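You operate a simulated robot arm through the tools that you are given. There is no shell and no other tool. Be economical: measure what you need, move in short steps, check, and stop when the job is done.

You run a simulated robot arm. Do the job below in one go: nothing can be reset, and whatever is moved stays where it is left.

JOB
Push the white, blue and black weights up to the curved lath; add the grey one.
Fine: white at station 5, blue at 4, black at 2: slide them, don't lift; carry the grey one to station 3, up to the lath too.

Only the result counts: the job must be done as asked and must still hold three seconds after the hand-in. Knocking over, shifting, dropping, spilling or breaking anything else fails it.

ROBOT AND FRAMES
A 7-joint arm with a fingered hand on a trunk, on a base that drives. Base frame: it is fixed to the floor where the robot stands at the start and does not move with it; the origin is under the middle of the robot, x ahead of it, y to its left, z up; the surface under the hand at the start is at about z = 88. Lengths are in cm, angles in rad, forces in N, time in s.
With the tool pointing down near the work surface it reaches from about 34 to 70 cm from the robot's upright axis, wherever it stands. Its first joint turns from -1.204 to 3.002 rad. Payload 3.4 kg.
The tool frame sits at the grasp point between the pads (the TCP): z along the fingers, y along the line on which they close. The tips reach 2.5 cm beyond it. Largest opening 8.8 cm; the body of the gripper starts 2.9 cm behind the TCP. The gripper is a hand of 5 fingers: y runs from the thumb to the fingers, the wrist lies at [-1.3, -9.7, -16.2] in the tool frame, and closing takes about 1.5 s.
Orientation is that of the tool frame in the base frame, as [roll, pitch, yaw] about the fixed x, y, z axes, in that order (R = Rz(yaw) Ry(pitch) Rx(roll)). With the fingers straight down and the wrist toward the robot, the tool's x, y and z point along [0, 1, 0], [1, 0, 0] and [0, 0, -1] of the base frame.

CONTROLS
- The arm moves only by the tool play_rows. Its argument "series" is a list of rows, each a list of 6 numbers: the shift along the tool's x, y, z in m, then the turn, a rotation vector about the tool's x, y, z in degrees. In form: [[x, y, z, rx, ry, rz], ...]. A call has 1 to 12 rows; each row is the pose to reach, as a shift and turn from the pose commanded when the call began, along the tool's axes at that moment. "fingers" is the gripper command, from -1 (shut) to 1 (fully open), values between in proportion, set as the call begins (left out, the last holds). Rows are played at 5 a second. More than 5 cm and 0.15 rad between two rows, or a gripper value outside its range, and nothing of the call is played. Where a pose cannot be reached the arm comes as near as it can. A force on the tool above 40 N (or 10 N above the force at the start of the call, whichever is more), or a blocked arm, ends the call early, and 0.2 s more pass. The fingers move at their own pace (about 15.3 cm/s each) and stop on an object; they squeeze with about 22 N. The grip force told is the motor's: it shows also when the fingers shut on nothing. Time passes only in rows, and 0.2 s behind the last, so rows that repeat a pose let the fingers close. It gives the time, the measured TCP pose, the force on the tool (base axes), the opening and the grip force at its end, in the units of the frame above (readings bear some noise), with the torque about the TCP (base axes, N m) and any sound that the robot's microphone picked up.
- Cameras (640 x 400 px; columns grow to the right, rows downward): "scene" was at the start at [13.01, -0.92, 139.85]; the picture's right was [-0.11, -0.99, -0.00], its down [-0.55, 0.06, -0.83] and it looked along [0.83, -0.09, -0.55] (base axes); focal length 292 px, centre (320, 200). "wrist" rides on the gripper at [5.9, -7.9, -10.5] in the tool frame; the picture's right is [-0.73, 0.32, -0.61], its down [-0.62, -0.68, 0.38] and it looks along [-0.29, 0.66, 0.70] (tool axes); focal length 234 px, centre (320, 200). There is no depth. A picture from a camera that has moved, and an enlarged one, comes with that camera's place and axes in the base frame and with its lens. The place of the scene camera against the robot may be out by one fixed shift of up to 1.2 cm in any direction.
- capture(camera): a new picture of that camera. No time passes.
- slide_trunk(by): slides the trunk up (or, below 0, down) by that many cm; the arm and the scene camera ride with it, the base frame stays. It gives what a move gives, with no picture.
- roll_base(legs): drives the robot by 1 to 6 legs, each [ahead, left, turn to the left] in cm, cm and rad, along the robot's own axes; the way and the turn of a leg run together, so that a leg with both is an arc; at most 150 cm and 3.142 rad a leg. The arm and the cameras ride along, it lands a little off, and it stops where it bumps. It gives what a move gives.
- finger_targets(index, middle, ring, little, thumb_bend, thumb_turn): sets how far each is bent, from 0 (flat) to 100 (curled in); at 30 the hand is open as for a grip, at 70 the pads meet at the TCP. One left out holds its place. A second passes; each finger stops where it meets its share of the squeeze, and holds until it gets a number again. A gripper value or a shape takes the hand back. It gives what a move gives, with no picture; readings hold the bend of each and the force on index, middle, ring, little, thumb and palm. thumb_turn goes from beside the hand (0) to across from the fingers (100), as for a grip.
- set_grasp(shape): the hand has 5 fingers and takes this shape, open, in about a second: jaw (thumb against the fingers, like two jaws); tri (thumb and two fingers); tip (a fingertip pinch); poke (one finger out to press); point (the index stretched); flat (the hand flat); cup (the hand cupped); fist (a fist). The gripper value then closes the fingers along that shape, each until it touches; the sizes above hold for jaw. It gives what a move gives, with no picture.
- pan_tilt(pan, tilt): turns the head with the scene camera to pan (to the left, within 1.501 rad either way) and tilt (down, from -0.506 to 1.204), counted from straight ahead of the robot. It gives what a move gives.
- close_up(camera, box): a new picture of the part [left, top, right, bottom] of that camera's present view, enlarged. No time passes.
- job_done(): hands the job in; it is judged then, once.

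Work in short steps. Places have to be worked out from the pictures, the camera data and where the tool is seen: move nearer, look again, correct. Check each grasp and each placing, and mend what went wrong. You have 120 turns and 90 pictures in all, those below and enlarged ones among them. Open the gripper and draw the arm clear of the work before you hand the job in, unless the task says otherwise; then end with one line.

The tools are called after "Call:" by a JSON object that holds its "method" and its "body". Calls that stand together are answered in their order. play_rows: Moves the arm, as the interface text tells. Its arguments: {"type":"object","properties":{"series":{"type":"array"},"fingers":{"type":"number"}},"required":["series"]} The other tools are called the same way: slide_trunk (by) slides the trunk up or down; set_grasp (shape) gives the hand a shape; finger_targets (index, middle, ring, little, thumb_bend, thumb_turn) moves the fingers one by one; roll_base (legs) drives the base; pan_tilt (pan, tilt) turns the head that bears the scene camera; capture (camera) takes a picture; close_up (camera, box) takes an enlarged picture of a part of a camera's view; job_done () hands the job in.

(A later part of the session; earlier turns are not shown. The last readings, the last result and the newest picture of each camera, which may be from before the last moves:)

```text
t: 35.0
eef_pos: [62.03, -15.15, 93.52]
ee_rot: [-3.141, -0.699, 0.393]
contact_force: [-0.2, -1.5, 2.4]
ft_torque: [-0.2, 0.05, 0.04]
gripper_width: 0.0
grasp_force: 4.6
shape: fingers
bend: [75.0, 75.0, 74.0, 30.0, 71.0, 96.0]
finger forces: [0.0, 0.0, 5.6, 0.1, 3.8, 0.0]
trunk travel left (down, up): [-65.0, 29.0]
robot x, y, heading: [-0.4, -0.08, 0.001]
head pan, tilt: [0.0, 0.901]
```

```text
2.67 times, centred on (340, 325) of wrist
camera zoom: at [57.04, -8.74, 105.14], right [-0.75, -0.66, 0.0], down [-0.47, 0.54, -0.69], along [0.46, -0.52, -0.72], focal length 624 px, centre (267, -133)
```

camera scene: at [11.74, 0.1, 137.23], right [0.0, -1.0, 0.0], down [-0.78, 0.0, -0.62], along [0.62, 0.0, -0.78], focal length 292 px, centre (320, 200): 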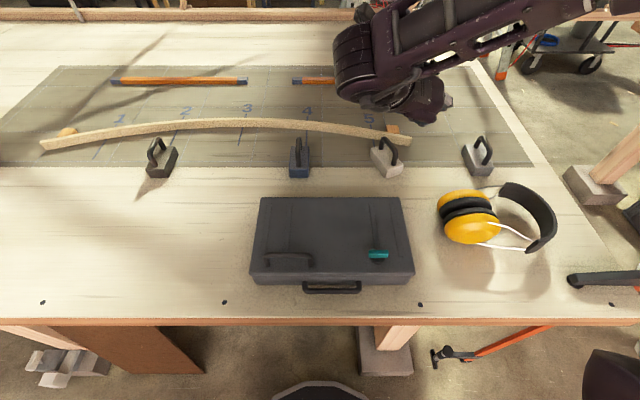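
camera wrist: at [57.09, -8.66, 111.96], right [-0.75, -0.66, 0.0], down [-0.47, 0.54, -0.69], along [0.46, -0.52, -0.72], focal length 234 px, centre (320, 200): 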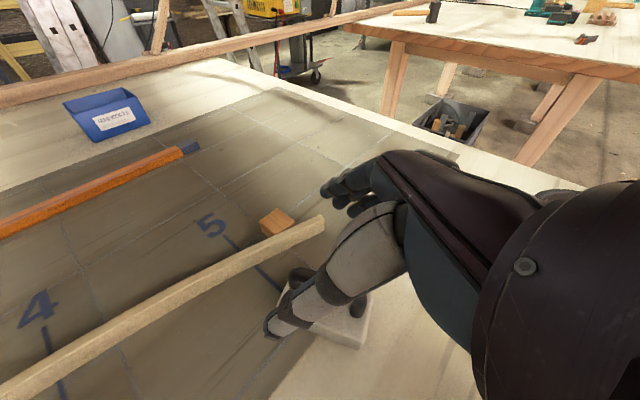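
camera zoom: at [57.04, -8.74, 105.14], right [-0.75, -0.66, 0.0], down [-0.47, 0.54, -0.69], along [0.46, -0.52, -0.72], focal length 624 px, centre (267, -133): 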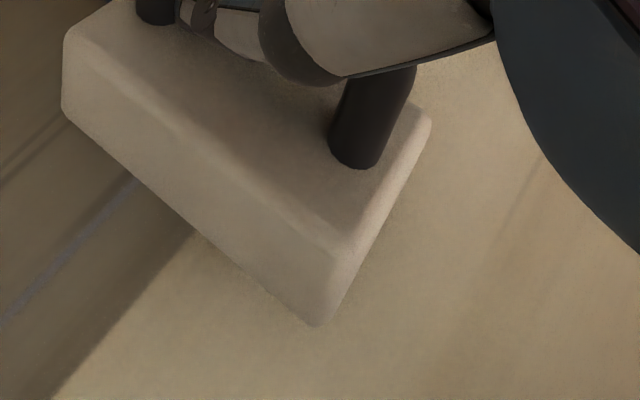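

The block was dragged left: the tilt carried the finger tips about 2 cm too far forward, around the far post. I open, rise and re-measure.

Call:
{"method": "finger_targets", "body": {"index": 30, "middle": 30, "ring": 30, "thumb_bend": 30}}

Call:
{"method": "play_rows", "body": {"series": [[0.0128, 0, -0.0153, 0, 0, 0], [0.0257, 0, -0.0306, 0, 0, 0], [0.0386, 0, -0.046, 0, 0, 0], [0.05, 0, -0.06, 0, 0, 0], [0.065, 0, -0.08, 0, 0, 0]]}}

Call:
{"method": "capture", "body": {"camera": "wrist"}}

Call:
{"method": "close_up", "body": {"camera": "scene", "box": [320, 100, 480, 200]}}

```text
t: 36.0
eef_pos: [62.01, -15.22, 93.33]
ee_rot: [-3.14, -0.698, 0.392]
contact_force: [-0.4, 1.2, -0.1]
ft_torque: [0.0, 0.02, -0.06]
gripper_width: 8.51
grasp_force: 0.4
shape: fingers
bend: [30.0, 30.0, 30.0, 30.0, 30.0, 97.0]
finger forces: [0.0, 0.0, 0.0, 0.1, 0.9, 0.1]
trunk travel left (down, up): [-65.0, 29.0]
robot x, y, heading: [0.11, 0.22, -0.002]
head pan, tilt: [0.0, 0.901]
```

```text
t: 37.2
eef_pos: [61.79, -15.12, 103.69]
ee_rot: [-3.14, -0.698, 0.391]
contact_force: [-0.5, 0.2, 0.2]
ft_torque: [0.03, -0.03, 0.03]
gripper_width: 8.48
grasp_force: 0.0
shape: fingers
bend: [30.0, 30.0, 30.0, 30.0, 30.0, 97.0]
finger forces: [0.0, 0.0, 0.0, 0.0, 0.1, 0.1]
trunk travel left (down, up): [-65.0, 29.0]
robot x, y, heading: [0.06, 0.06, -0.0]
head pan, tilt: [0.0, 0.901]
```

```text
57 pictures are left
camera wrist: at [56.77, -8.71, 115.46], right [-0.75, -0.66, 0.0], down [-0.47, 0.54, -0.69], along [0.46, -0.52, -0.72], focal length 234 px, centre (320, 200)
```

wrist: 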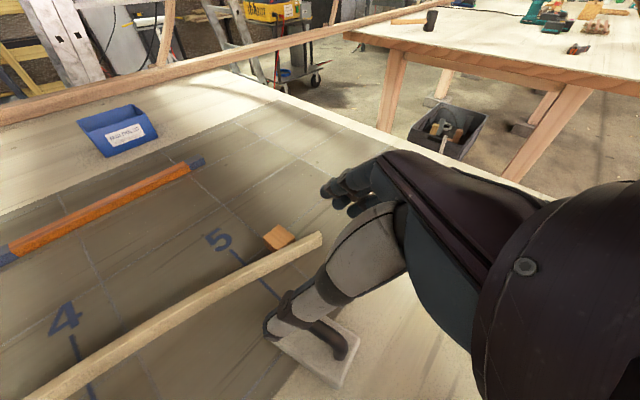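

```text
4.00 times, centred on (400, 150) of scene
camera zoom: at [11.65, 0.04, 137.23], right [0.0, -1.0, 0.0], down [-0.78, 0.0, -0.62], along [0.62, 0.0, -0.78], focal length 1170 px, centre (0, 400)
```

zoom: 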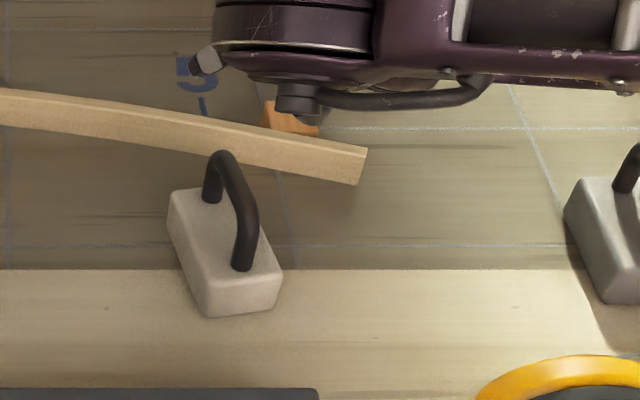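

White's handle is now at about (61.5, -12.8), yaw ≈ 0.18, bar centre z ≈ 94.6. The thumb likely slid under the bar. I reduce the tilt to 22°, match the yaw, move above it and take one close look.

Call:
{"method": "play_rows", "body": {"series": [[0, -0.005, 0, -1.8, -5, 2.9], [0, -0.01, 0, -3.5, -10, 5.8], [0, -0.015, 0, -5, -14.5, 8.4], [0, -0.023, 0, -6.3, -18, 10.4], [0, -0.023, 0, -6.3, -18, 10.4]]}}

Call:
{"method": "close_up", "body": {"camera": "wrist", "box": [200, 250, 440, 400]}}

```text
t: 38.4
eef_pos: [61.04, -13.11, 103.63]
ee_rot: [3.141, -0.383, 0.178]
contact_force: [-0.4, 0.0, 0.7]
ft_torque: [0.02, -0.03, -0.01]
gripper_width: 8.45
grasp_force: 0.0
shape: fingers
bend: [30.0, 30.0, 30.0, 30.0, 30.0, 97.0]
finger forces: [0.1, 0.0, 0.0, 0.1, 0.1, 0.0]
trunk travel left (down, up): [-65.0, 29.0]
robot x, y, heading: [0.28, 0.11, -0.002]
head pan, tilt: [0.0, 0.901]
```

```text
2.67 times, centred on (320, 325) of wrist
camera zoom: at [61.21, -5.05, 115.47], right [-0.83, -0.48, 0.29], down [-0.55, 0.59, -0.59], along [0.11, -0.65, -0.75], focal length 624 px, centre (320, -133)
```

zoom: 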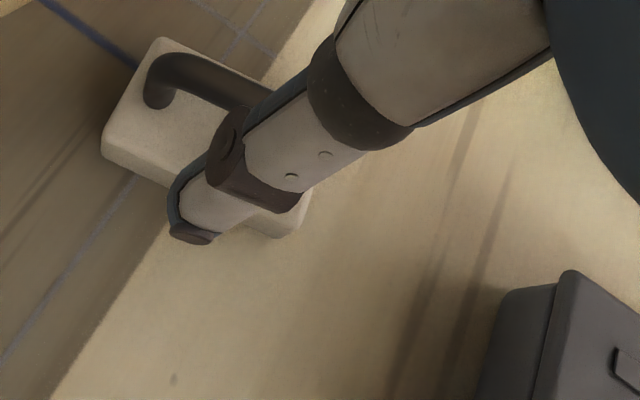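

Handle centre computes to (61.3, -12.7), yaw 0.18. I descend to z 94.8 with pads open.

Call:
{"method": "play_rows", "body": {"series": [[-0.008, -0.004, 0.025, 0, 0, 0], [-0.018, -0.004, 0.05, 0, 0, 0], [-0.024, -0.004, 0.065, 0, 0, 0], [-0.0275, -0.004, 0.0765, 0, 0, 0], [-0.0295, -0.004, 0.0816, 0, 0, 0], [-0.0295, -0.004, 0.0816, 0, 0, 0]]}}

Call:
{"method": "play_rows", "body": {"series": [[0, 0, 0, 0, 0, 0], [0, 0, 0, 0, 0, 0], [0, 0, 0, 0, 0, 0], [0, 0, 0, 0, 0, 0], [0, 0, 0, 0, 0, 0], [0, 0, 0, 0, 0, 0], [0, 0, 0, 0, 0, 0], [0, 0, 0, 0, 0, 0]], "fingers": -1}}

Call:
{"method": "close_up", "body": {"camera": "wrist", "box": [200, 220, 440, 370]}}

```text
t: 39.8
eef_pos: [61.31, -12.56, 95.09]
ee_rot: [3.14, -0.382, 0.181]
contact_force: [0.2, 0.1, 0.4]
ft_torque: [-0.03, 0.01, 0.02]
gripper_width: 8.51
grasp_force: 0.2
shape: fingers
bend: [30.0, 30.0, 30.0, 30.0, 30.0, 97.0]
finger forces: [0.0, 0.0, 0.0, 0.0, 0.0, 0.0]
trunk travel left (down, up): [-65.0, 29.0]
robot x, y, heading: [-0.06, -0.09, 0.004]
head pan, tilt: [0.0, 0.901]
```

```text
t: 41.6
eef_pos: [61.3, -12.66, 94.88]
ee_rot: [-3.142, -0.381, 0.181]
contact_force: [-0.7, -0.8, 0.6]
ft_torque: [-0.01, 0.05, -0.02]
gripper_width: 0.0
grasp_force: 22.3
shape: jaw
bend: [71.0, 70.0, 70.0, 66.0, 73.0, 100.0]
finger forces: [11.9, 1.0, 1.7, 1.3, 18.9, 0.0]
trunk travel left (down, up): [-65.0, 29.0]
robot x, y, heading: [0.14, -0.01, -0.002]
head pan, tilt: [0.0, 0.901]
```

```text
2.67 times, centred on (320, 295) of wrist
camera zoom: at [61.51, -4.61, 106.74], right [-0.83, -0.48, 0.29], down [-0.55, 0.59, -0.59], along [0.11, -0.65, -0.75], focal length 624 px, centre (320, -53)
```

zoom: 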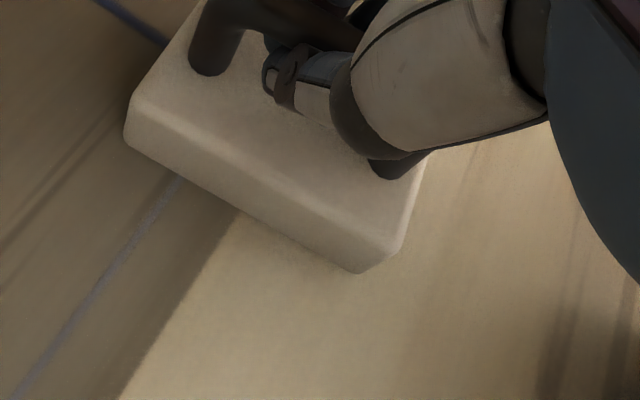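

The pads met under the bar, so the bar centre must be nearer z ≈ 96. I open, raise 1.4 cm and close again to pinch it.

Call:
{"method": "play_rows", "body": {"series": [[0, 0, 0, 0, 0, 0], [0, 0, 0, 0, 0, 0], [0, 0, 0, 0, 0, 0], [0, 0, 0, 0, 0, 0], [0, 0, 0, 0, 0, 0], [0, 0, 0, 0, 0, 0], [0.0026, 0, -0.0065, 0, 0, 0], [0.0052, 0, -0.013, 0, 0, 0], [0.0052, 0, -0.013, 0, 0, 0]], "fingers": 1}}

Call:
{"method": "play_rows", "body": {"series": [[0, 0, 0, 0, 0, 0], [0, 0, 0, 0, 0, 0], [0, 0, 0, 0, 0, 0], [0, 0, 0, 0, 0, 0], [0, 0, 0, 0, 0, 0], [0, 0, 0, 0, 0, 0], [0, 0, 0, 0, 0, 0], [0, 0, 0, 0, 0, 0]], "fingers": -1}}

Call:
{"method": "close_up", "body": {"camera": "wrist", "box": [200, 220, 440, 370]}}

```text
t: 43.6
eef_pos: [61.35, -12.64, 96.36]
ee_rot: [-3.141, -0.383, 0.182]
contact_force: [0.4, -0.3, -0.5]
ft_torque: [-0.01, -0.01, 0.0]
gripper_width: 8.75
grasp_force: 0.1
shape: jaw
bend: [30.0, 30.0, 30.0, 30.0, 30.0, 98.0]
finger forces: [0.0, 0.0, 0.0, 0.1, 0.1, 0.0]
trunk travel left (down, up): [-65.0, 29.0]
robot x, y, heading: [0.24, 0.14, 0.003]
head pan, tilt: [0.0, 0.901]
```

```text
t: 45.4
eef_pos: [61.28, -12.54, 96.44]
ee_rot: [3.14, -0.385, 0.18]
contact_force: [1.0, -1.1, 4.4]
ft_torque: [0.02, -0.1, 0.1]
gripper_width: 0.51
grasp_force: 21.9
shape: jaw
bend: [71.0, 64.0, 65.0, 70.0, 72.0, 100.0]
finger forces: [11.0, 5.5, 2.9, 1.0, 19.4, 0.1]
trunk travel left (down, up): [-65.0, 29.0]
robot x, y, heading: [-0.13, 0.31, -0.001]
head pan, tilt: [0.0, 0.901]
```

```text
2.67 times, centred on (320, 295) of wrist
camera zoom: at [61.38, -4.58, 108.22], right [-0.83, -0.48, 0.29], down [-0.55, 0.59, -0.59], along [0.11, -0.65, -0.75], focal length 624 px, centre (320, -53)
```

zoom: 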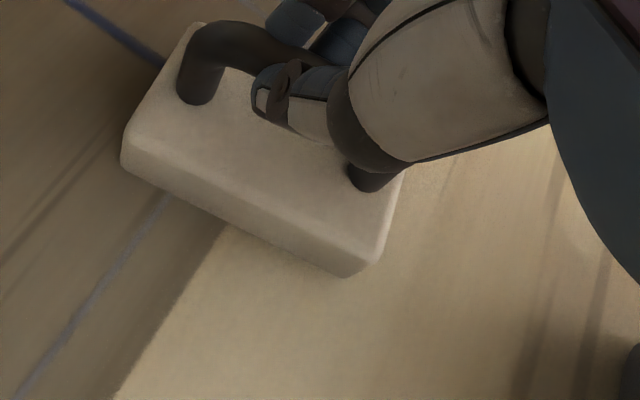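

The bar is now held by thumb, index, middle and ring. I slide white forward about 4 cm while turning it toward the lath normal, stopping short of the lath.

Call:
{"method": "play_rows", "body": {"series": [[0.0046, 0.0013, 0.0019, -1.1, 0, 2.7], [0.0092, 0.0026, 0.0037, -2.15, 0, 5.3], [0.0138, 0.0039, 0.0056, -3.2, 0, 8], [0.0185, 0.0052, 0.0075, -4.3, 0, 10.7], [0.023, 0.0065, 0.0093, -5.4, 0, 13.3], [0.0277, 0.0077, 0.0112, -6.5, 0, 16], [0.0323, 0.009, 0.013, -7.5, 0, 18.6], [0.0369, 0.0103, 0.0149, -8.6, 0, 21.3], [0.0369, 0.0103, 0.0149, -8.6, 0, 21.3]]}}

Call:
{"method": "close_up", "body": {"camera": "wrist", "box": [120, 200, 440, 400]}}

```text
t: 47.4
eef_pos: [65.22, -12.89, 96.38]
ee_rot: [-3.139, -0.387, -0.219]
contact_force: [-3.8, 1.1, 4.2]
ft_torque: [-0.03, 0.01, 0.02]
gripper_width: 0.52
grasp_force: 21.9
shape: jaw
bend: [71.0, 64.0, 65.0, 70.0, 72.0, 100.0]
finger forces: [11.1, 5.8, 2.9, 0.6, 18.7, 0.1]
trunk travel left (down, up): [-65.0, 29.0]
robot x, y, heading: [-0.01, -0.1, 0.001]
head pan, tilt: [0.0, 0.901]
```

```text
2.00 times, centred on (280, 300) of wrist
camera zoom: at [68.42, -5.54, 108.3], right [-0.95, -0.12, 0.29], down [-0.28, 0.76, -0.59], along [-0.15, -0.64, -0.76], focal length 468 px, centre (400, 0)
```

zoom: 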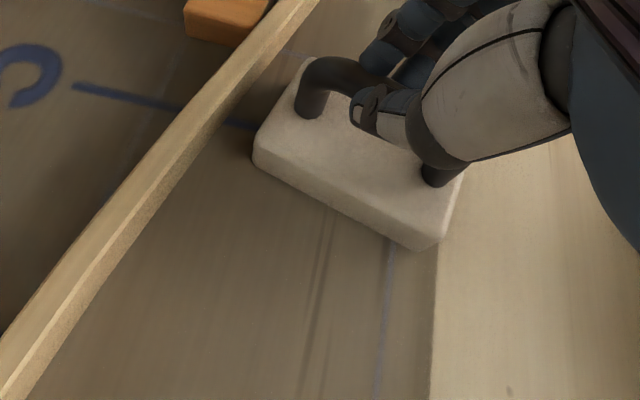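

It slides well: yaw ≈ -0.26, parallel to the lath, gap about 1.9 cm, centre y ≈ -13.1. I advance 1.5 cm along x.

Call:
{"method": "play_rows", "body": {"series": [[0.0034, -0.0008, 0.0014, 0, 0, 0], [0.0068, -0.0016, 0.0028, 0, 0, 0], [0.0102, -0.0025, 0.0041, 0, 0, 0], [0.0136, -0.0033, 0.0055, 0, 0, 0], [0.0136, -0.0033, 0.0055, 0, 0, 0]]}}

Call:
{"method": "close_up", "body": {"camera": "wrist", "box": [160, 180, 400, 330]}}

```text
t: 48.6
eef_pos: [65.72, -12.89, 96.35]
ee_rot: [-3.135, -0.389, -0.217]
contact_force: [-3.5, 0.3, 5.8]
ft_torque: [0.01, -0.02, 0.04]
gripper_width: 0.49
grasp_force: 22.4
shape: jaw
bend: [71.0, 64.0, 66.0, 70.0, 72.0, 100.0]
finger forces: [12.5, 5.3, 2.6, 0.4, 19.0, 0.0]
out of reach, approached as far as the arm can: row 2, 3, 4, 5
trunk travel left (down, up): [-65.0, 29.0]
robot x, y, heading: [-0.17, 0.07, -0.003]
head pan, tilt: [0.0, 0.901]
```

```text
2.67 times, centred on (280, 255) of wrist
camera zoom: at [68.82, -5.65, 108.32], right [-0.95, -0.13, 0.28], down [-0.28, 0.76, -0.59], along [-0.14, -0.64, -0.76], focal length 624 px, centre (427, 53)
```

zoom: 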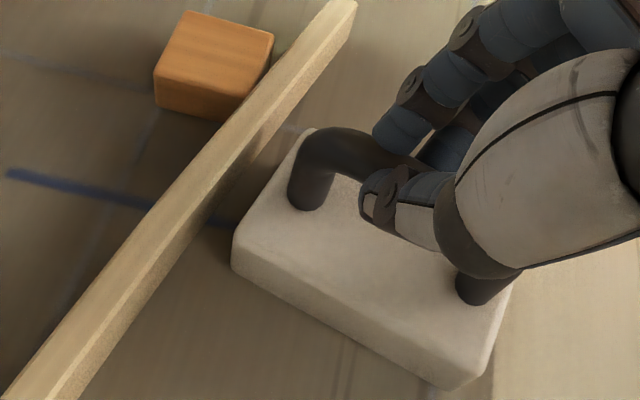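

The arm is at its reach limit at x 65.7, with a gap of about 1.4 cm. I draw the held weight back 4.5 cm, then drive the base 5 cm ahead, where the disc passes under the table edge.

Call:
{"method": "play_rows", "body": {"series": [[-0.008, 0.002, -0.0033, 0, 0, 0], [-0.016, 0.004, -0.0066, 0, 0, 0], [-0.024, 0.006, -0.0098, 0, 0, 0], [-0.032, 0.008, -0.013, 0, 0, 0], [-0.0407, 0.0098, -0.0164, 0, 0, 0], [-0.0407, 0.0098, -0.0164, 0, 0, 0]]}}

Call:
{"method": "roll_base", "body": {"legs": [[5, 0, 0]]}}

Call:
{"method": "close_up", "body": {"camera": "wrist", "box": [120, 180, 440, 380]}}

Call:
{"method": "capture", "body": {"camera": "scene"}}

```text
t: 50.0
eef_pos: [61.33, -13.1, 96.39]
ee_rot: [-3.141, -0.384, -0.221]
contact_force: [6.8, 0.1, 10.5]
ft_torque: [-0.15, -0.23, 0.09]
gripper_width: 0.46
grasp_force: 22.0
shape: jaw
bend: [71.0, 66.0, 70.0, 70.0, 72.0, 100.0]
finger forces: [15.4, 3.6, 2.0, 0.0, 19.9, 0.0]
trunk travel left (down, up): [-65.0, 29.0]
robot x, y, heading: [0.03, -0.23, -0.0]
head pan, tilt: [0.0, 0.901]
```

```text
t: 50.9
eef_pos: [66.38, -13.0, 96.44]
ee_rot: [-3.141, -0.388, -0.22]
contact_force: [2.3, -0.6, 8.4]
ft_torque: [-0.08, -0.19, 0.02]
gripper_width: 0.5
grasp_force: 21.9
shape: jaw
bend: [72.0, 65.0, 70.0, 70.0, 72.0, 100.0]
finger forces: [15.0, 4.2, 2.4, 0.0, 18.0, 0.1]
trunk travel left (down, up): [-65.0, 29.0]
robot x, y, heading: [5.29, -0.38, -0.003]
head pan, tilt: [0.0, 0.901]
```

```text
2.00 times, centred on (280, 280) of wrist
camera zoom: at [69.61, -5.66, 108.25], right [-0.95, -0.12, 0.29], down [-0.27, 0.76, -0.59], along [-0.15, -0.64, -0.75], focal length 468 px, centre (400, 40)
```

zoom: 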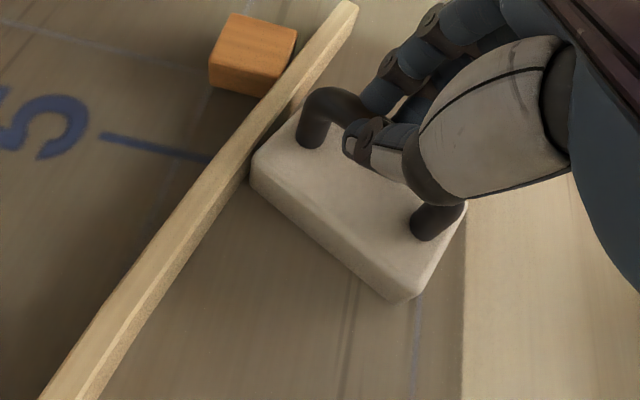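

```text
49 pictures are left
camera scene: at [16.64, 0.09, 137.25], right [0.0, -1.0, 0.0], down [-0.78, 0.0, -0.62], along [0.62, 0.0, -0.78], focal length 292 px, centre (320, 200)
```

scene: 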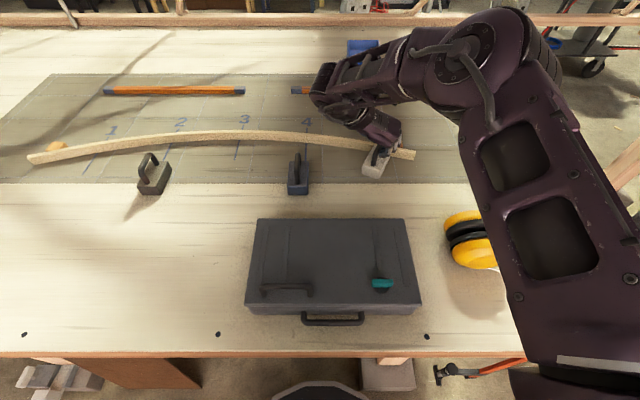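

It is nearly touching with the left corner, and yaw went to about -0.42 because of play in the grip. I turn back about 10° in place before the final nudge.

Call:
{"method": "play_rows", "body": {"series": [[0, 0, 0, 1.1, 0, -2.8], [0, 0, 0, 2.2, 0, -5.6], [0, 0, 0, 3.4, 0, -8.3], [0, 0, 0, 4.5, 0, -11.1], [0, 0, 0, 4.5, 0, -11.1]]}}

Call:
{"method": "close_up", "body": {"camera": "wrist", "box": [160, 180, 400, 330]}}

```text
t: 52.1
eef_pos: [66.24, -13.28, 96.54]
ee_rot: [3.141, -0.386, -0.011]
contact_force: [-4.8, -2.4, 9.2]
ft_torque: [-0.16, -0.06, -0.18]
gripper_width: 0.47
grasp_force: 22.1
shape: jaw
bend: [71.0, 66.0, 70.0, 70.0, 73.0, 99.0]
finger forces: [20.1, 3.1, 0.6, 0.0, 16.2, 0.1]
trunk travel left (down, up): [-65.0, 29.0]
robot x, y, heading: [5.29, 0.19, 0.005]
head pan, tilt: [0.0, 0.901]
```

```text
2.67 times, centred on (280, 255) of wrist
camera zoom: at [67.93, -5.27, 108.34], right [-0.9, -0.31, 0.29], down [-0.43, 0.69, -0.59], along [-0.01, -0.66, -0.75], focal length 624 px, centre (427, 53)
```

zoom: 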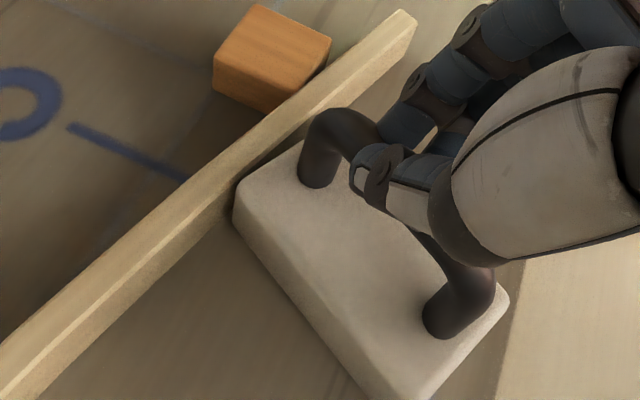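

The yaw wasn't transmitted this time, and white is at yaw ≈ -0.42. I open, realign the hand to that yaw and regrip, since a fresh grip turned it well before.

Call:
{"method": "play_rows", "body": {"series": [[0, 0, 0, 0, 0, 0], [0, 0, 0, 0, 0, 0], [0, 0, 0, 0, 0, 0], [0, 0, 0, 0, 0, 0], [0, 0, 0, 0, 0, 0], [0, 0, 0, 0, 0, 0], [0, 0, 0, -2.2, 0, 5.5], [0, 0, 0, -4.5, 0, 11], [0, 0, 0, -6.5, 0, 16.3], [0.002, -0.002, 0, -8.8, 0, 21.8], [0.003, -0.003, 0, -8.8, 0, 21.8], [0.003, -0.003, 0, -8.8, 0, 21.8]], "fingers": 1}}

Call:
{"method": "close_up", "body": {"camera": "wrist", "box": [160, 180, 400, 330]}}

```text
t: 54.7
eef_pos: [64.05, -14.09, 95.13]
ee_rot: [-3.108, -0.392, -0.416]
contact_force: [0.4, -0.6, -0.2]
ft_torque: [0.01, -0.05, -0.06]
gripper_width: 8.77
grasp_force: 0.0
shape: jaw
bend: [30.0, 30.0, 30.0, 30.0, 30.0, 98.0]
finger forces: [0.0, 0.1, 0.0, 0.0, 0.0, 0.0]
out of reach, approached as far as the arm can: row 9, 10, 11, 12
trunk travel left (down, up): [-65.0, 29.0]
robot x, y, heading: [4.81, -0.29, 0.001]
head pan, tilt: [0.0, 0.901]
```

```text
2.67 times, centred on (280, 255) of wrist
camera zoom: at [68.34, -7.69, 107.23], right [-0.96, 0.05, 0.27], down [-0.12, 0.81, -0.57], along [-0.25, -0.58, -0.77], focal length 624 px, centre (427, 53)
```

zoom: 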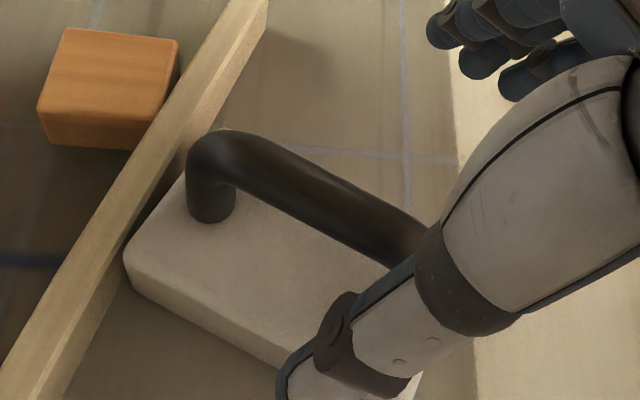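

Reach limits negative yaw, but the open thumb is now left of the near post. I nudge rightward so the thumb turns the near end to the right (counter-clockwise), pivoting near the lath end.

Call:
{"method": "play_rows", "body": {"series": [[0, 0.006, 0, 0, 0, 0], [0, 0.012, 0, 0, 0, 0], [0, 0.017, 0, 0, 0, 0], [0, 0.02, 0, 0, 0, 0], [0, 0.024, 0, 0, 0, 0], [0, 0.024, 0, 0, 0, 0]]}}

Call:
{"method": "close_up", "body": {"camera": "wrist", "box": [160, 180, 400, 330]}}

```text
t: 56.1
eef_pos: [62.86, -16.4, 94.87]
ee_rot: [-3.132, -0.386, -0.42]
contact_force: [-0.2, 2.0, -0.3]
ft_torque: [0.01, -0.01, 0.09]
gripper_width: 8.79
grasp_force: 0.1
shape: jaw
bend: [30.0, 30.0, 30.0, 30.0, 27.0, 98.0]
finger forces: [0.0, 0.0, 0.1, 0.1, 1.8, 0.1]
out of reach, approached as far as the arm can: row 1, 2, 3, 4, 5, 6
trunk travel left (down, up): [-65.0, 29.0]
robot x, y, heading: [5.01, 0.12, 0.007]
head pan, tilt: [0.0, 0.901]
```

```text
2.67 times, centred on (280, 255) of wrist
camera zoom: at [67.36, -9.81, 106.81], right [-0.96, 0.07, 0.29], down [-0.12, 0.8, -0.58], along [-0.27, -0.59, -0.76], focal length 624 px, centre (427, 53)
```

zoom: 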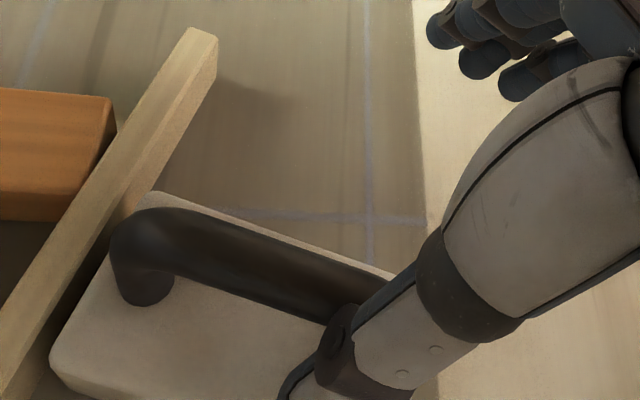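

The thumb is in contact and yaw is now about -0.35. I continue the nudge by about 0.7 cm.

Call:
{"method": "play_rows", "body": {"series": [[0, 0.003, 0, 0, 0, 0], [0, 0.006, 0, 0, 0, 0], [0, 0.009, 0, 0, 0, 0], [0, 0.009, 0, 0, 0, 0]]}}

Call:
{"method": "close_up", "body": {"camera": "wrist", "box": [160, 180, 400, 330]}}

```text
t: 57.1
eef_pos: [62.33, -17.24, 94.88]
ee_rot: [-3.138, -0.386, -0.421]
contact_force: [0.4, 2.8, 1.3]
ft_torque: [0.02, -0.06, 0.02]
gripper_width: 8.78
grasp_force: 0.0
shape: jaw
bend: [30.0, 30.0, 30.0, 30.0, 27.0, 98.0]
finger forces: [0.0, 0.0, 0.1, 0.0, 2.9, 0.0]
trunk travel left (down, up): [-65.0, 29.0]
robot x, y, heading: [5.35, -0.22, 0.003]
head pan, tilt: [0.0, 0.901]
```

```text
2.67 times, centred on (280, 255) of wrist
camera zoom: at [67.01, -10.61, 106.76], right [-0.95, 0.07, 0.29], down [-0.12, 0.8, -0.59], along [-0.27, -0.59, -0.76], focal length 624 px, centre (427, 53)
```

zoom: 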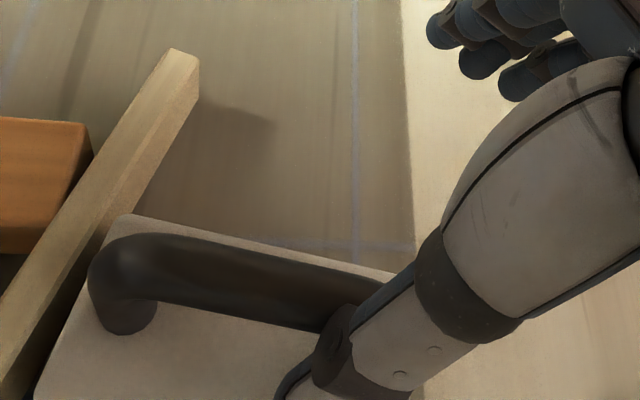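

The front is now parallel to the lath. I move off left, rise and check the position from the scene camera.

Call:
{"method": "play_rows", "body": {"series": [[0, -0.008, 0, 0, 0, 0], [0.006, -0.012, -0.02, 0, 0, 0], [0.015, -0.012, -0.05, 0, 0, 0], [0.02, -0.012, -0.09, 0, 0, 0], [0.0, -0.012, -0.12, 0, 0, 0]]}}

Call:
{"method": "close_up", "body": {"camera": "scene", "box": [300, 110, 460, 210]}}

Call:
{"method": "close_up", "body": {"camera": "wrist", "box": [60, 150, 380, 350]}}

```text
t: 58.3
eef_pos: [56.26, -14.0, 103.91]
ee_rot: [-3.111, -0.393, -0.418]
contact_force: [0.5, 1.3, 0.5]
ft_torque: [0.0, 0.0, -0.03]
gripper_width: 8.79
grasp_force: 0.1
shape: jaw
bend: [30.0, 30.0, 30.0, 30.0, 30.0, 98.0]
finger forces: [0.1, 0.0, 0.0, 0.0, 0.1, 0.0]
out of reach, approached as far as the arm can: row 2, 3, 4, 5
trunk travel left (down, up): [-65.0, 29.0]
robot x, y, heading: [5.0, -0.18, 0.002]
head pan, tilt: [0.0, 0.901]
```

```text
4.00 times, centred on (380, 160) of scene
camera zoom: at [16.61, 0.19, 137.25], right [0.0, -1.0, 0.0], down [-0.78, 0.0, -0.62], along [0.62, 0.0, -0.78], focal length 1170 px, centre (80, 360)
```

zoom: 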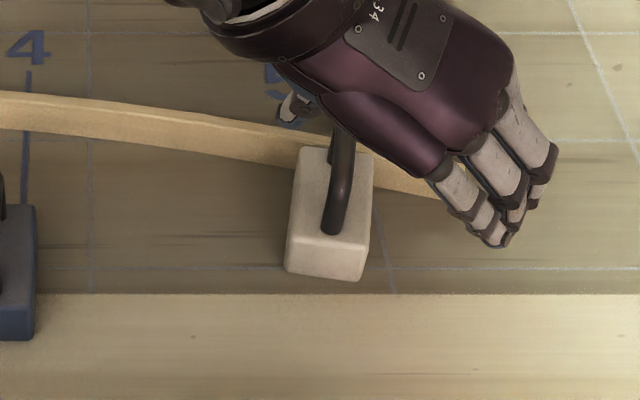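

```text
2.00 times, centred on (220, 250) of wrist
camera zoom: at [60.68, -7.51, 116.11], right [-0.96, 0.05, 0.27], down [-0.12, 0.81, -0.57], along [-0.25, -0.58, -0.77], focal length 468 px, centre (520, 100)
```

zoom: 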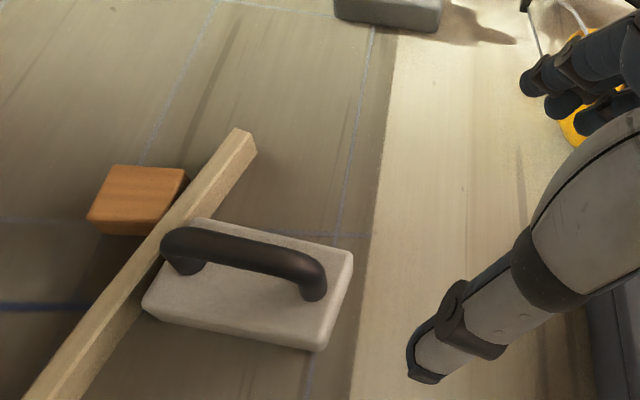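

White is touching the lath with yaw ≈ -0.22, but its centre is at y ≈ -14.3, about 1 cm right of station 5. I approach along the handle from behind at grip height with open jaws, to regrip and shift it left.

Call:
{"method": "play_rows", "body": {"series": [[-0.003, -0.009, 0.026, 1.4, 0, -3.5], [-0.007, -0.018, 0.052, 2.9, 0, -7], [-0.0099, -0.0266, 0.0771, 4.3, 0, -10.5], [0.005, -0.03, 0.083, 4.3, 0, -10.5], [0.023, -0.0333, 0.09, 4.3, 0, -10.5], [0.04, -0.037, 0.0975, 4.3, 0, -10.5], [0.0573, -0.0403, 0.105, 4.3, 0, -10.5], [0.0573, -0.0403, 0.105, 4.3, 0, -10.5]]}}

Call:
{"method": "close_up", "body": {"camera": "wrist", "box": [120, 180, 440, 380]}}

```text
t: 60.1
eef_pos: [66.72, -14.14, 96.36]
ee_rot: [-3.139, -0.385, -0.225]
contact_force: [-0.1, -0.7, 0.1]
ft_torque: [0.03, 0.02, 0.0]
gripper_width: 8.81
grasp_force: 0.1
shape: jaw
bend: [30.0, 30.0, 30.0, 30.0, 30.0, 98.0]
finger forces: [0.0, 0.0, 0.0, 0.1, 0.0, 0.0]
trunk travel left (down, up): [-65.0, 29.0]
robot x, y, heading: [5.03, 0.1, 0.003]
head pan, tilt: [0.0, 0.901]
```

```text
2.00 times, centred on (280, 280) of wrist
camera zoom: at [69.99, -6.86, 108.21], right [-0.95, -0.12, 0.29], down [-0.27, 0.76, -0.59], along [-0.15, -0.64, -0.75], focal length 468 px, centre (400, 40)
```

zoom: 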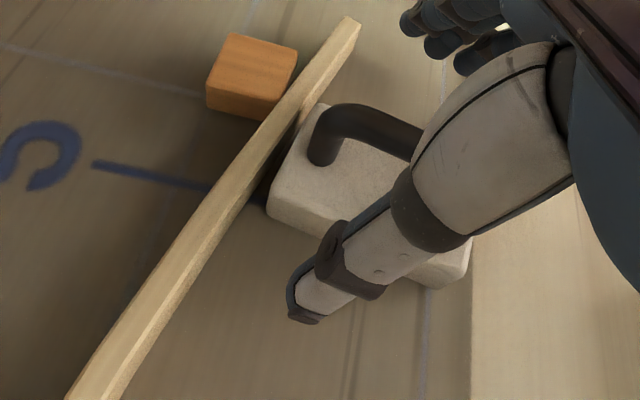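

The approach worked. I close on the bar and shift white 1.4 cm left along the lath.

Call:
{"method": "play_rows", "body": {"series": [[0, 0, 0, 0, 0, 0], [0, 0, 0, 0, 0, 0], [0, 0, 0, 0, 0, 0], [0, 0, 0, 0, 0, 0], [0, 0, 0, 0, 0, 0], [0, 0, 0, 0, 0, 0], [0, 0, 0, 0, 0, 0], [0, 0, 0, 0, 0, 0]], "fingers": -1}}

Call:
{"method": "play_rows", "body": {"series": [[-0.001, -0.0035, -0.0004, 0, 0, 0], [-0.0015, -0.007, -0.0006, 0, 0, 0], [-0.0015, -0.0105, -0.0006, 0, 0, 0], [-0.0015, -0.014, -0.0006, 0, 0, 0], [-0.0015, -0.014, -0.0006, 0, 0, 0]]}}

Call:
{"method": "close_up", "body": {"camera": "wrist", "box": [120, 180, 440, 380]}}

```text
t: 61.9
eef_pos: [66.7, -14.24, 96.42]
ee_rot: [-3.14, -0.384, -0.223]
contact_force: [1.7, -1.4, 3.8]
ft_torque: [-0.04, -0.12, 0.12]
gripper_width: 0.53
grasp_force: 22.0
shape: jaw
bend: [71.0, 62.0, 62.0, 63.0, 72.0, 100.0]
finger forces: [11.2, 5.4, 2.9, 1.3, 18.9, 0.1]
trunk travel left (down, up): [-65.0, 29.0]
robot x, y, heading: [5.3, -0.54, -0.005]
head pan, tilt: [0.0, 0.901]
```

```text
t: 63.1
eef_pos: [66.79, -13.17, 96.6]
ee_rot: [-3.139, -0.389, -0.223]
contact_force: [-0.4, -6.2, 10.1]
ft_torque: [-0.25, -0.08, 0.01]
gripper_width: 0.55
grasp_force: 22.4
shape: jaw
bend: [71.0, 63.0, 64.0, 67.0, 72.0, 100.0]
finger forces: [18.1, 5.8, 2.4, 1.1, 15.9, 0.0]
trunk travel left (down, up): [-65.0, 29.0]
robot x, y, heading: [5.53, 0.2, 0.003]
head pan, tilt: [0.0, 0.901]
```

```text
2.00 times, centred on (280, 280) of wrist
camera zoom: at [70.01, -5.62, 108.4], right [-0.95, -0.11, 0.29], down [-0.27, 0.76, -0.59], along [-0.15, -0.64, -0.76], focal length 468 px, centre (400, 40)
```

zoom: 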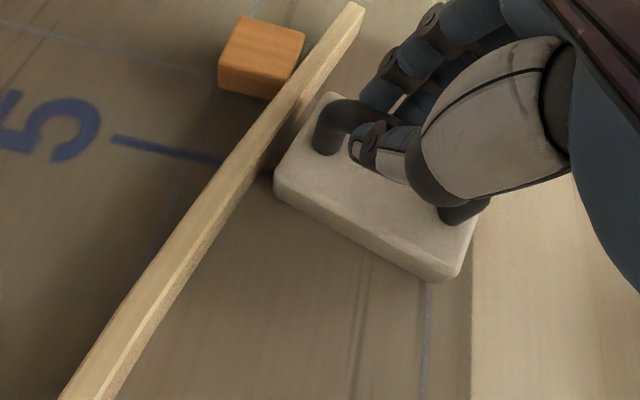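

Centre is about (66, -13.7), yaw ≈ -0.245, gap ≈ 0.6. I move it 0.45 left and 0.5 forward.

Call:
{"method": "play_rows", "body": {"series": [[0.001, -0.003, 0.0004, 0, 0, 0], [0.002, -0.0055, 0.0008, 0, 0, 0], [0.003, -0.0055, 0.0012, 0, 0, 0], [0.0042, -0.0055, 0.0017, 0, 0, 0], [0.0042, -0.0055, 0.0017, 0, 0, 0]]}}

Call:
{"method": "close_up", "body": {"camera": "wrist", "box": [160, 180, 400, 330]}}

```text
t: 64.3
eef_pos: [67.06, -12.51, 96.65]
ee_rot: [-3.14, -0.387, -0.226]
contact_force: [-7.5, -3.7, 16.0]
ft_torque: [-0.24, 0.09, -0.04]
gripper_width: 0.59
grasp_force: 21.7
shape: jaw
bend: [71.0, 62.0, 64.0, 67.0, 72.0, 100.0]
finger forces: [21.1, 6.4, 2.4, 1.7, 18.0, 0.0]
trunk travel left (down, up): [-65.0, 29.0]
robot x, y, heading: [4.92, 0.24, 0.002]
head pan, tilt: [0.0, 0.901]
```

```text
2.67 times, centred on (280, 255) of wrist
camera zoom: at [70.26, -5.06, 108.51], right [-0.95, -0.12, 0.29], down [-0.27, 0.76, -0.59], along [-0.15, -0.64, -0.76], focal length 624 px, centre (427, 53)
```

zoom: 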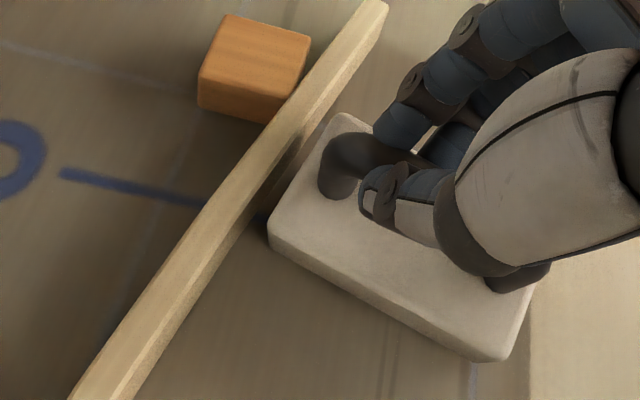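

The hand only took up slack. I continue the same direction a little more.

Call:
{"method": "play_rows", "body": {"series": [[0.0015, -0.002, 0.0006, 0, 0, 0], [0.003, -0.004, 0.0012, 0, 0, 0], [0.0045, -0.006, 0.0018, 0, 0, 0], [0.006, -0.0065, 0.0024, 0, 0, 0], [0.006, -0.0065, 0.0024, 0, 0, 0]]}}

Call:
{"method": "close_up", "body": {"camera": "wrist", "box": [160, 180, 400, 330]}}

```text
t: 65.5
eef_pos: [67.81, -11.92, 96.67]
ee_rot: [-3.139, -0.386, -0.226]
contact_force: [-6.6, -3.1, 12.5]
ft_torque: [-0.18, 0.03, -0.06]
gripper_width: 0.57
grasp_force: 22.0
shape: jaw
bend: [71.0, 63.0, 64.0, 70.0, 72.0, 100.0]
finger forces: [20.3, 5.7, 2.2, 1.1, 17.6, 0.0]
trunk travel left (down, up): [-65.0, 29.0]
robot x, y, heading: [5.15, 0.27, -0.002]
head pan, tilt: [0.0, 0.901]
```

```text
2.67 times, centred on (280, 255) of wrist
camera zoom: at [71.16, -4.59, 108.49], right [-0.95, -0.12, 0.29], down [-0.27, 0.76, -0.59], along [-0.15, -0.64, -0.76], focal length 624 px, centre (427, 53)
```

zoom: 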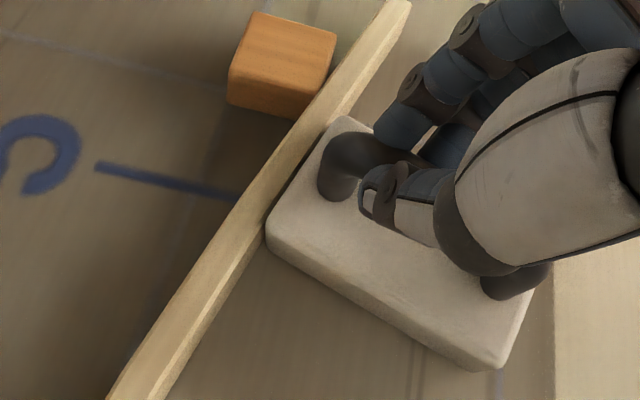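

White's front is now flush with the lath, centre y ≈ -12.9. I give one gentle 0.25 cm nudge to confirm contact by force.

Call:
{"method": "play_rows", "body": {"series": [[0.0012, 0, 0.0005, 0, 0, 0], [0.0023, 0, 0.0009, 0, 0, 0], [0.0023, 0, 0.0009, 0, 0, 0]]}}

```text
t: 66.3
eef_pos: [68.11, -11.92, 96.7]
ee_rot: [-3.14, -0.385, -0.225]
contact_force: [-12.6, -1.7, 12.0]
ft_torque: [-0.16, 0.14, -0.05]
gripper_width: 0.58
grasp_force: 22.3
shape: jaw
bend: [72.0, 63.0, 64.0, 70.0, 72.0, 100.0]
finger forces: [19.4, 6.1, 2.5, 1.6, 17.8, 0.1]
trunk travel left (down, up): [-65.0, 29.0]
robot x, y, heading: [5.27, 0.17, -0.003]
head pan, tilt: [0.0, 0.901]
```

Force rose to 12.6 N, so contact is confirmed. I open and back out along the handle, then rise.

Call:
{"method": "play_rows", "body": {"series": [[0, 0, 0, 0, 0, 0], [0, 0, 0, 0, 0, 0], [0, 0, 0, 0, 0, 0], [0, 0, 0, 0, 0, 0], [0, 0, 0, 0, 0, 0], [0, 0, 0, 0, 0, 0], [0, 0, 0, 0, 0, 0], [0, 0, 0, 0, 0, 0]], "fingers": 1}}

Call:
{"method": "play_rows", "body": {"series": [[-0.025, 0, -0.01, 0, 0, 0], [-0.05, 0, -0.02, 0, 0, 0], [-0.075, 0, -0.03, 0, 0, 0], [-0.095, 0, -0.04, 0, 0, 0], [-0.085, 0, -0.075, 0, 0, 0], [-0.07, 0, -0.11, 0, 0, 0]]}}

Call:
{"method": "roll_base", "body": {"legs": [[1.5, 9, 0]]}}

Call:
{"method": "capture", "body": {"camera": "scene"}}

Call:
{"method": "capture", "body": {"camera": "wrist"}}

```text
t: 68.1
eef_pos: [68.44, -12.05, 96.36]
ee_rot: [-3.138, -0.385, -0.225]
contact_force: [-0.2, 0.1, 0.2]
ft_torque: [-0.01, 0.01, -0.03]
gripper_width: 8.76
grasp_force: 0.1
shape: jaw
bend: [30.0, 30.0, 30.0, 30.0, 30.0, 98.0]
finger forces: [0.0, 0.0, 0.0, 0.0, 0.1, 0.0]
trunk travel left (down, up): [-65.0, 29.0]
robot x, y, heading: [5.1, 0.11, -0.001]
head pan, tilt: [0.0, 0.901]
```

```text
t: 69.5
eef_pos: [57.94, -9.5, 103.98]
ee_rot: [3.141, -0.383, -0.222]
contact_force: [0.0, -0.1, -0.5]
ft_torque: [0.05, 0.02, 0.0]
gripper_width: 8.76
grasp_force: 0.2
shape: jaw
bend: [30.0, 30.0, 30.0, 30.0, 30.0, 98.0]
finger forces: [0.1, 0.1, 0.0, 0.1, 0.0, 0.0]
trunk travel left (down, up): [-65.0, 29.0]
robot x, y, heading: [5.04, -0.08, -0.0]
head pan, tilt: [0.0, 0.901]
```

```text
t: 70.7
eef_pos: [59.5, -0.44, 103.91]
ee_rot: [-3.141, -0.384, -0.223]
contact_force: [-0.7, -0.7, 1.0]
ft_torque: [-0.03, -0.01, 0.01]
gripper_width: 8.77
grasp_force: 0.1
shape: jaw
bend: [30.0, 30.0, 30.0, 30.0, 30.0, 98.0]
finger forces: [0.0, 0.0, 0.0, 0.0, 0.0, 0.1]
trunk travel left (down, up): [-65.0, 29.0]
robot x, y, heading: [6.54, 9.05, -0.005]
head pan, tilt: [0.0, 0.901]
```

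```text
38 pictures are left
camera scene: at [18.33, 9.15, 137.23], right [0.0, -1.0, 0.0], down [-0.78, 0.0, -0.62], along [0.62, 0.0, -0.78], focal length 292 px, centre (320, 200)
```

scene: 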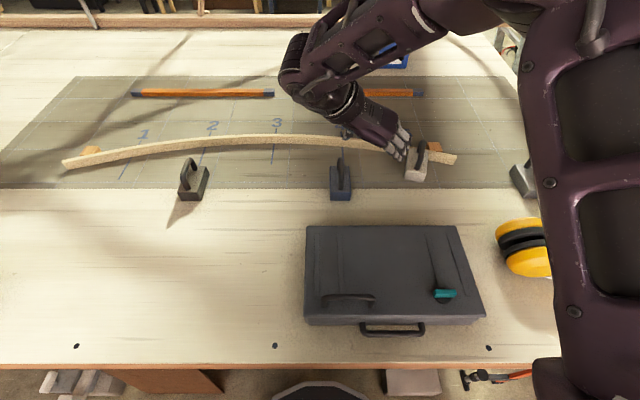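

```text
37 pictures are left
camera wrist: at [62.83, 6.9, 115.79], right [-0.95, -0.11, 0.29], down [-0.27, 0.76, -0.59], along [-0.15, -0.64, -0.75], focal length 234 px, centre (320, 200)
```

wrist: 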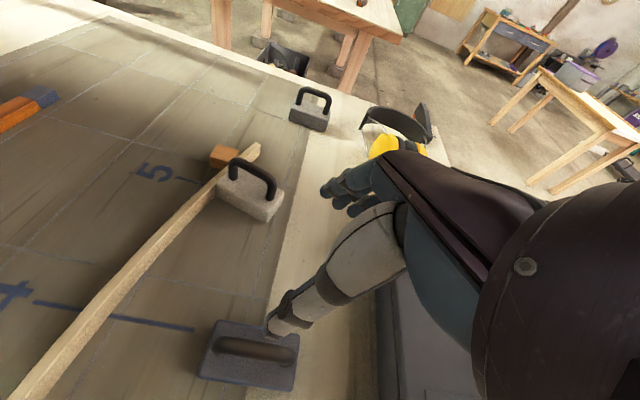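

White sits at the lath by station 5. Blue computes to centre (61.4, 4.7), yaw ≈ 0. I align the yaw to 0, move over it and descend to the learned grip height of 96.4.

Call:
{"method": "play_rows", "body": {"series": [[0, -0.014, 0.003, 1.2, 0, -3], [0, -0.028, 0.007, 2.4, 0, -6], [0, -0.042, 0.012, 3.6, 0, -9], [-0.0007, -0.0539, 0.0213, 4.8, 0, -11.9], [-0.008, -0.0539, 0.038, 4.8, 0, -11.9], [-0.015, -0.0539, 0.055, 4.8, 0, -11.9], [-0.0213, -0.0539, 0.0722, 4.8, 0, -11.9], [-0.0213, -0.0539, 0.0722, 4.8, 0, -11.9]]}}

Call:
{"method": "close_up", "body": {"camera": "wrist", "box": [120, 200, 440, 400]}}

```text
t: 72.5
eef_pos: [61.44, 4.62, 96.45]
ee_rot: [-3.139, -0.385, -0.001]
contact_force: [-0.2, 0.4, 0.4]
ft_torque: [0.02, 0.0, -0.02]
gripper_width: 8.76
grasp_force: 0.1
shape: jaw
bend: [30.0, 30.0, 30.0, 30.0, 30.0, 98.0]
finger forces: [0.0, 0.0, 0.1, 0.0, 0.1, 0.1]
trunk travel left (down, up): [-65.0, 29.0]
robot x, y, heading: [6.67, 9.34, -0.001]
head pan, tilt: [0.0, 0.901]
```

```text
2.00 times, centred on (280, 300) of wrist
camera zoom: at [62.96, 12.45, 108.33], right [-0.9, -0.32, 0.29], down [-0.43, 0.68, -0.59], along [-0.01, -0.66, -0.75], focal length 468 px, centre (400, 0)
```

zoom: 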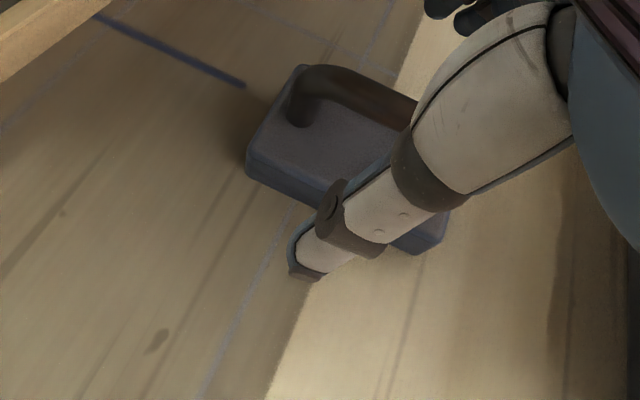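

Alignment is good. I close, then slide blue 7.6 cm forward with a small right shift and turn.

Call:
{"method": "play_rows", "body": {"series": [[0, 0, 0, 0, 0, 0], [0, 0, 0, 0, 0, 0], [0, 0, 0, 0, 0, 0], [0, 0, 0, 0, 0, 0], [0, 0, 0, 0, 0, 0], [0, 0, 0, 0, 0, 0], [0, 0, 0, 0, 0, 0], [0, 0, 0, 0, 0, 0]], "fingers": -1}}

Call:
{"method": "play_rows", "body": {"series": [[0.007, 0.001, 0.0028, -0.34, 0, 0.83], [0.014, 0.002, 0.0056, -0.7, 0, 1.66], [0.021, 0.003, 0.0085, -1, 0, 2.5], [0.028, 0.004, 0.0113, -1.36, 0, 3.3], [0.035, 0.005, 0.0141, -1.7, 0, 4.15], [0.042, 0.006, 0.017, -2, 0, 5], [0.049, 0.007, 0.0198, -2.4, 0, 5.8], [0.056, 0.008, 0.0226, -2.7, 0, 6.6], [0.063, 0.009, 0.0254, -3.1, 0, 7.5], [0.0705, 0.009, 0.0284, -3.4, 0, 8.3], [0.0705, 0.009, 0.0284, -3.4, 0, 8.3]]}}

Call:
{"method": "close_up", "body": {"camera": "wrist", "box": [120, 180, 440, 380]}}

```text
t: 74.2
eef_pos: [61.4, 4.62, 96.59]
ee_rot: [3.141, -0.386, 0.001]
contact_force: [2.3, 0.7, 6.1]
ft_torque: [-0.01, -0.12, 0.08]
gripper_width: 0.38
grasp_force: 22.1
shape: jaw
bend: [70.0, 68.0, 69.0, 70.0, 74.0, 100.0]
finger forces: [10.2, 5.4, 3.2, 0.2, 18.9, 0.0]
trunk travel left (down, up): [-65.0, 29.0]
robot x, y, heading: [6.4, 9.13, -0.0]
head pan, tilt: [0.0, 0.901]
```

```text
t: 76.7
eef_pos: [68.59, 3.5, 96.43]
ee_rot: [-3.136, -0.39, -0.154]
contact_force: [-5.2, 1.5, 9.3]
ft_torque: [0.02, -0.05, 0.04]
gripper_width: 0.4
grasp_force: 21.9
shape: jaw
bend: [70.0, 68.0, 70.0, 70.0, 74.0, 100.0]
finger forces: [12.3, 5.2, 2.6, 0.1, 19.0, 0.1]
trunk travel left (down, up): [-65.0, 29.0]
robot x, y, heading: [6.72, 9.37, -0.0]
head pan, tilt: [0.0, 0.901]
```

```text
2.00 times, centred on (280, 280) of wrist
camera zoom: at [71.27, 11.09, 108.47], right [-0.94, -0.18, 0.28], down [-0.32, 0.74, -0.59], along [-0.1, -0.64, -0.76], focal length 468 px, centre (400, 40)
```

zoom: 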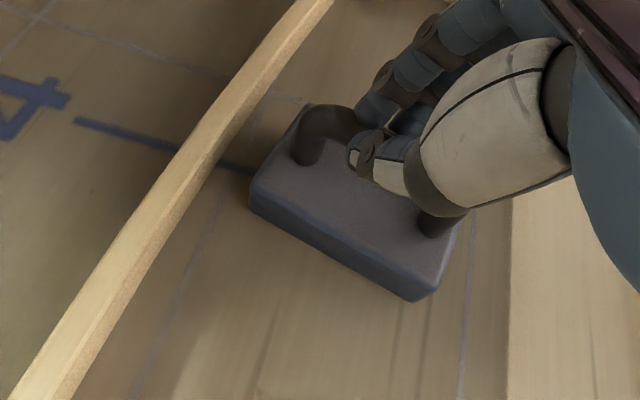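

Blue is at centre ≈ (68.7, 3.75), yaw ≈ -0.23, gap about 2.2 to 2.6. I advance 2.0 cm with a slight turn back.

Call:
{"method": "play_rows", "body": {"series": [[0.0046, -0.0008, 0.0018, 0.5, 0, -1.2], [0.0092, -0.0015, 0.0037, 1, 0, -2.3], [0.0137, -0.0023, 0.0055, 1.4, 0, -3.5], [0.0183, -0.0031, 0.0074, 1.9, 0, -4.6], [0.0183, -0.0031, 0.0074, 1.9, 0, -4.6]]}}

Call:
{"method": "close_up", "body": {"camera": "wrist", "box": [120, 180, 440, 380]}}

```text
t: 77.8
eef_pos: [70.6, 3.57, 96.68]
ee_rot: [-3.141, -0.388, -0.073]
contact_force: [-12.2, -3.8, 6.7]
ft_torque: [-0.09, 0.13, -0.01]
gripper_width: 0.41
grasp_force: 21.9
shape: jaw
bend: [70.0, 68.0, 70.0, 70.0, 75.0, 100.0]
finger forces: [12.0, 6.4, 4.0, 0.1, 16.6, 0.0]
trunk travel left (down, up): [-65.0, 29.0]
robot x, y, heading: [6.79, 8.98, -0.005]
head pan, tilt: [0.0, 0.901]
```

```text
2.00 times, centred on (280, 280) of wrist
camera zoom: at [72.81, 11.34, 108.56], right [-0.92, -0.26, 0.29], down [-0.38, 0.71, -0.59], along [-0.05, -0.65, -0.75], focal length 468 px, centre (400, 40)
```

zoom: 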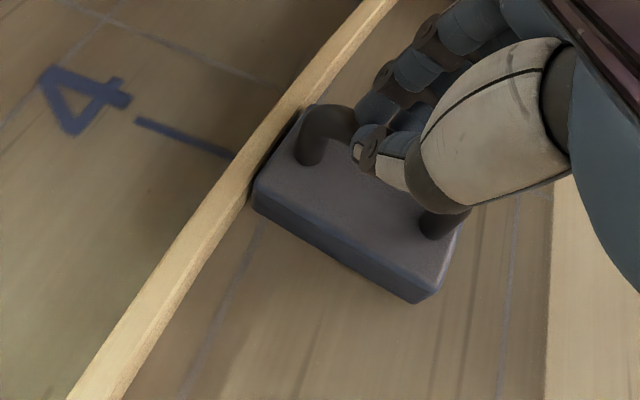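

Force jumped to 12 N and the front is flush: centre (70.7, 3.75), yaw -0.14. I give a tiny confirming nudge.

Call:
{"method": "play_rows", "body": {"series": [[0.001, 0, 0.0004, 0, 0, 0], [0.002, 0, 0.0008, 0, 0, 0], [0.002, 0, 0.0008, 0, 0, 0]]}}

```text
t: 78.7
eef_pos: [70.83, 3.6, 96.8]
ee_rot: [-3.14, -0.387, -0.07]
contact_force: [-15.2, -5.2, 7.5]
ft_torque: [-0.18, 0.26, 0.03]
gripper_width: 0.37
grasp_force: 22.2
shape: jaw
bend: [70.0, 68.0, 70.0, 70.0, 75.0, 100.0]
finger forces: [12.7, 7.1, 4.4, 0.3, 15.8, 0.0]
trunk travel left (down, up): [-65.0, 29.0]
robot x, y, heading: [6.77, 9.0, -0.001]
head pan, tilt: [0.0, 0.901]
```

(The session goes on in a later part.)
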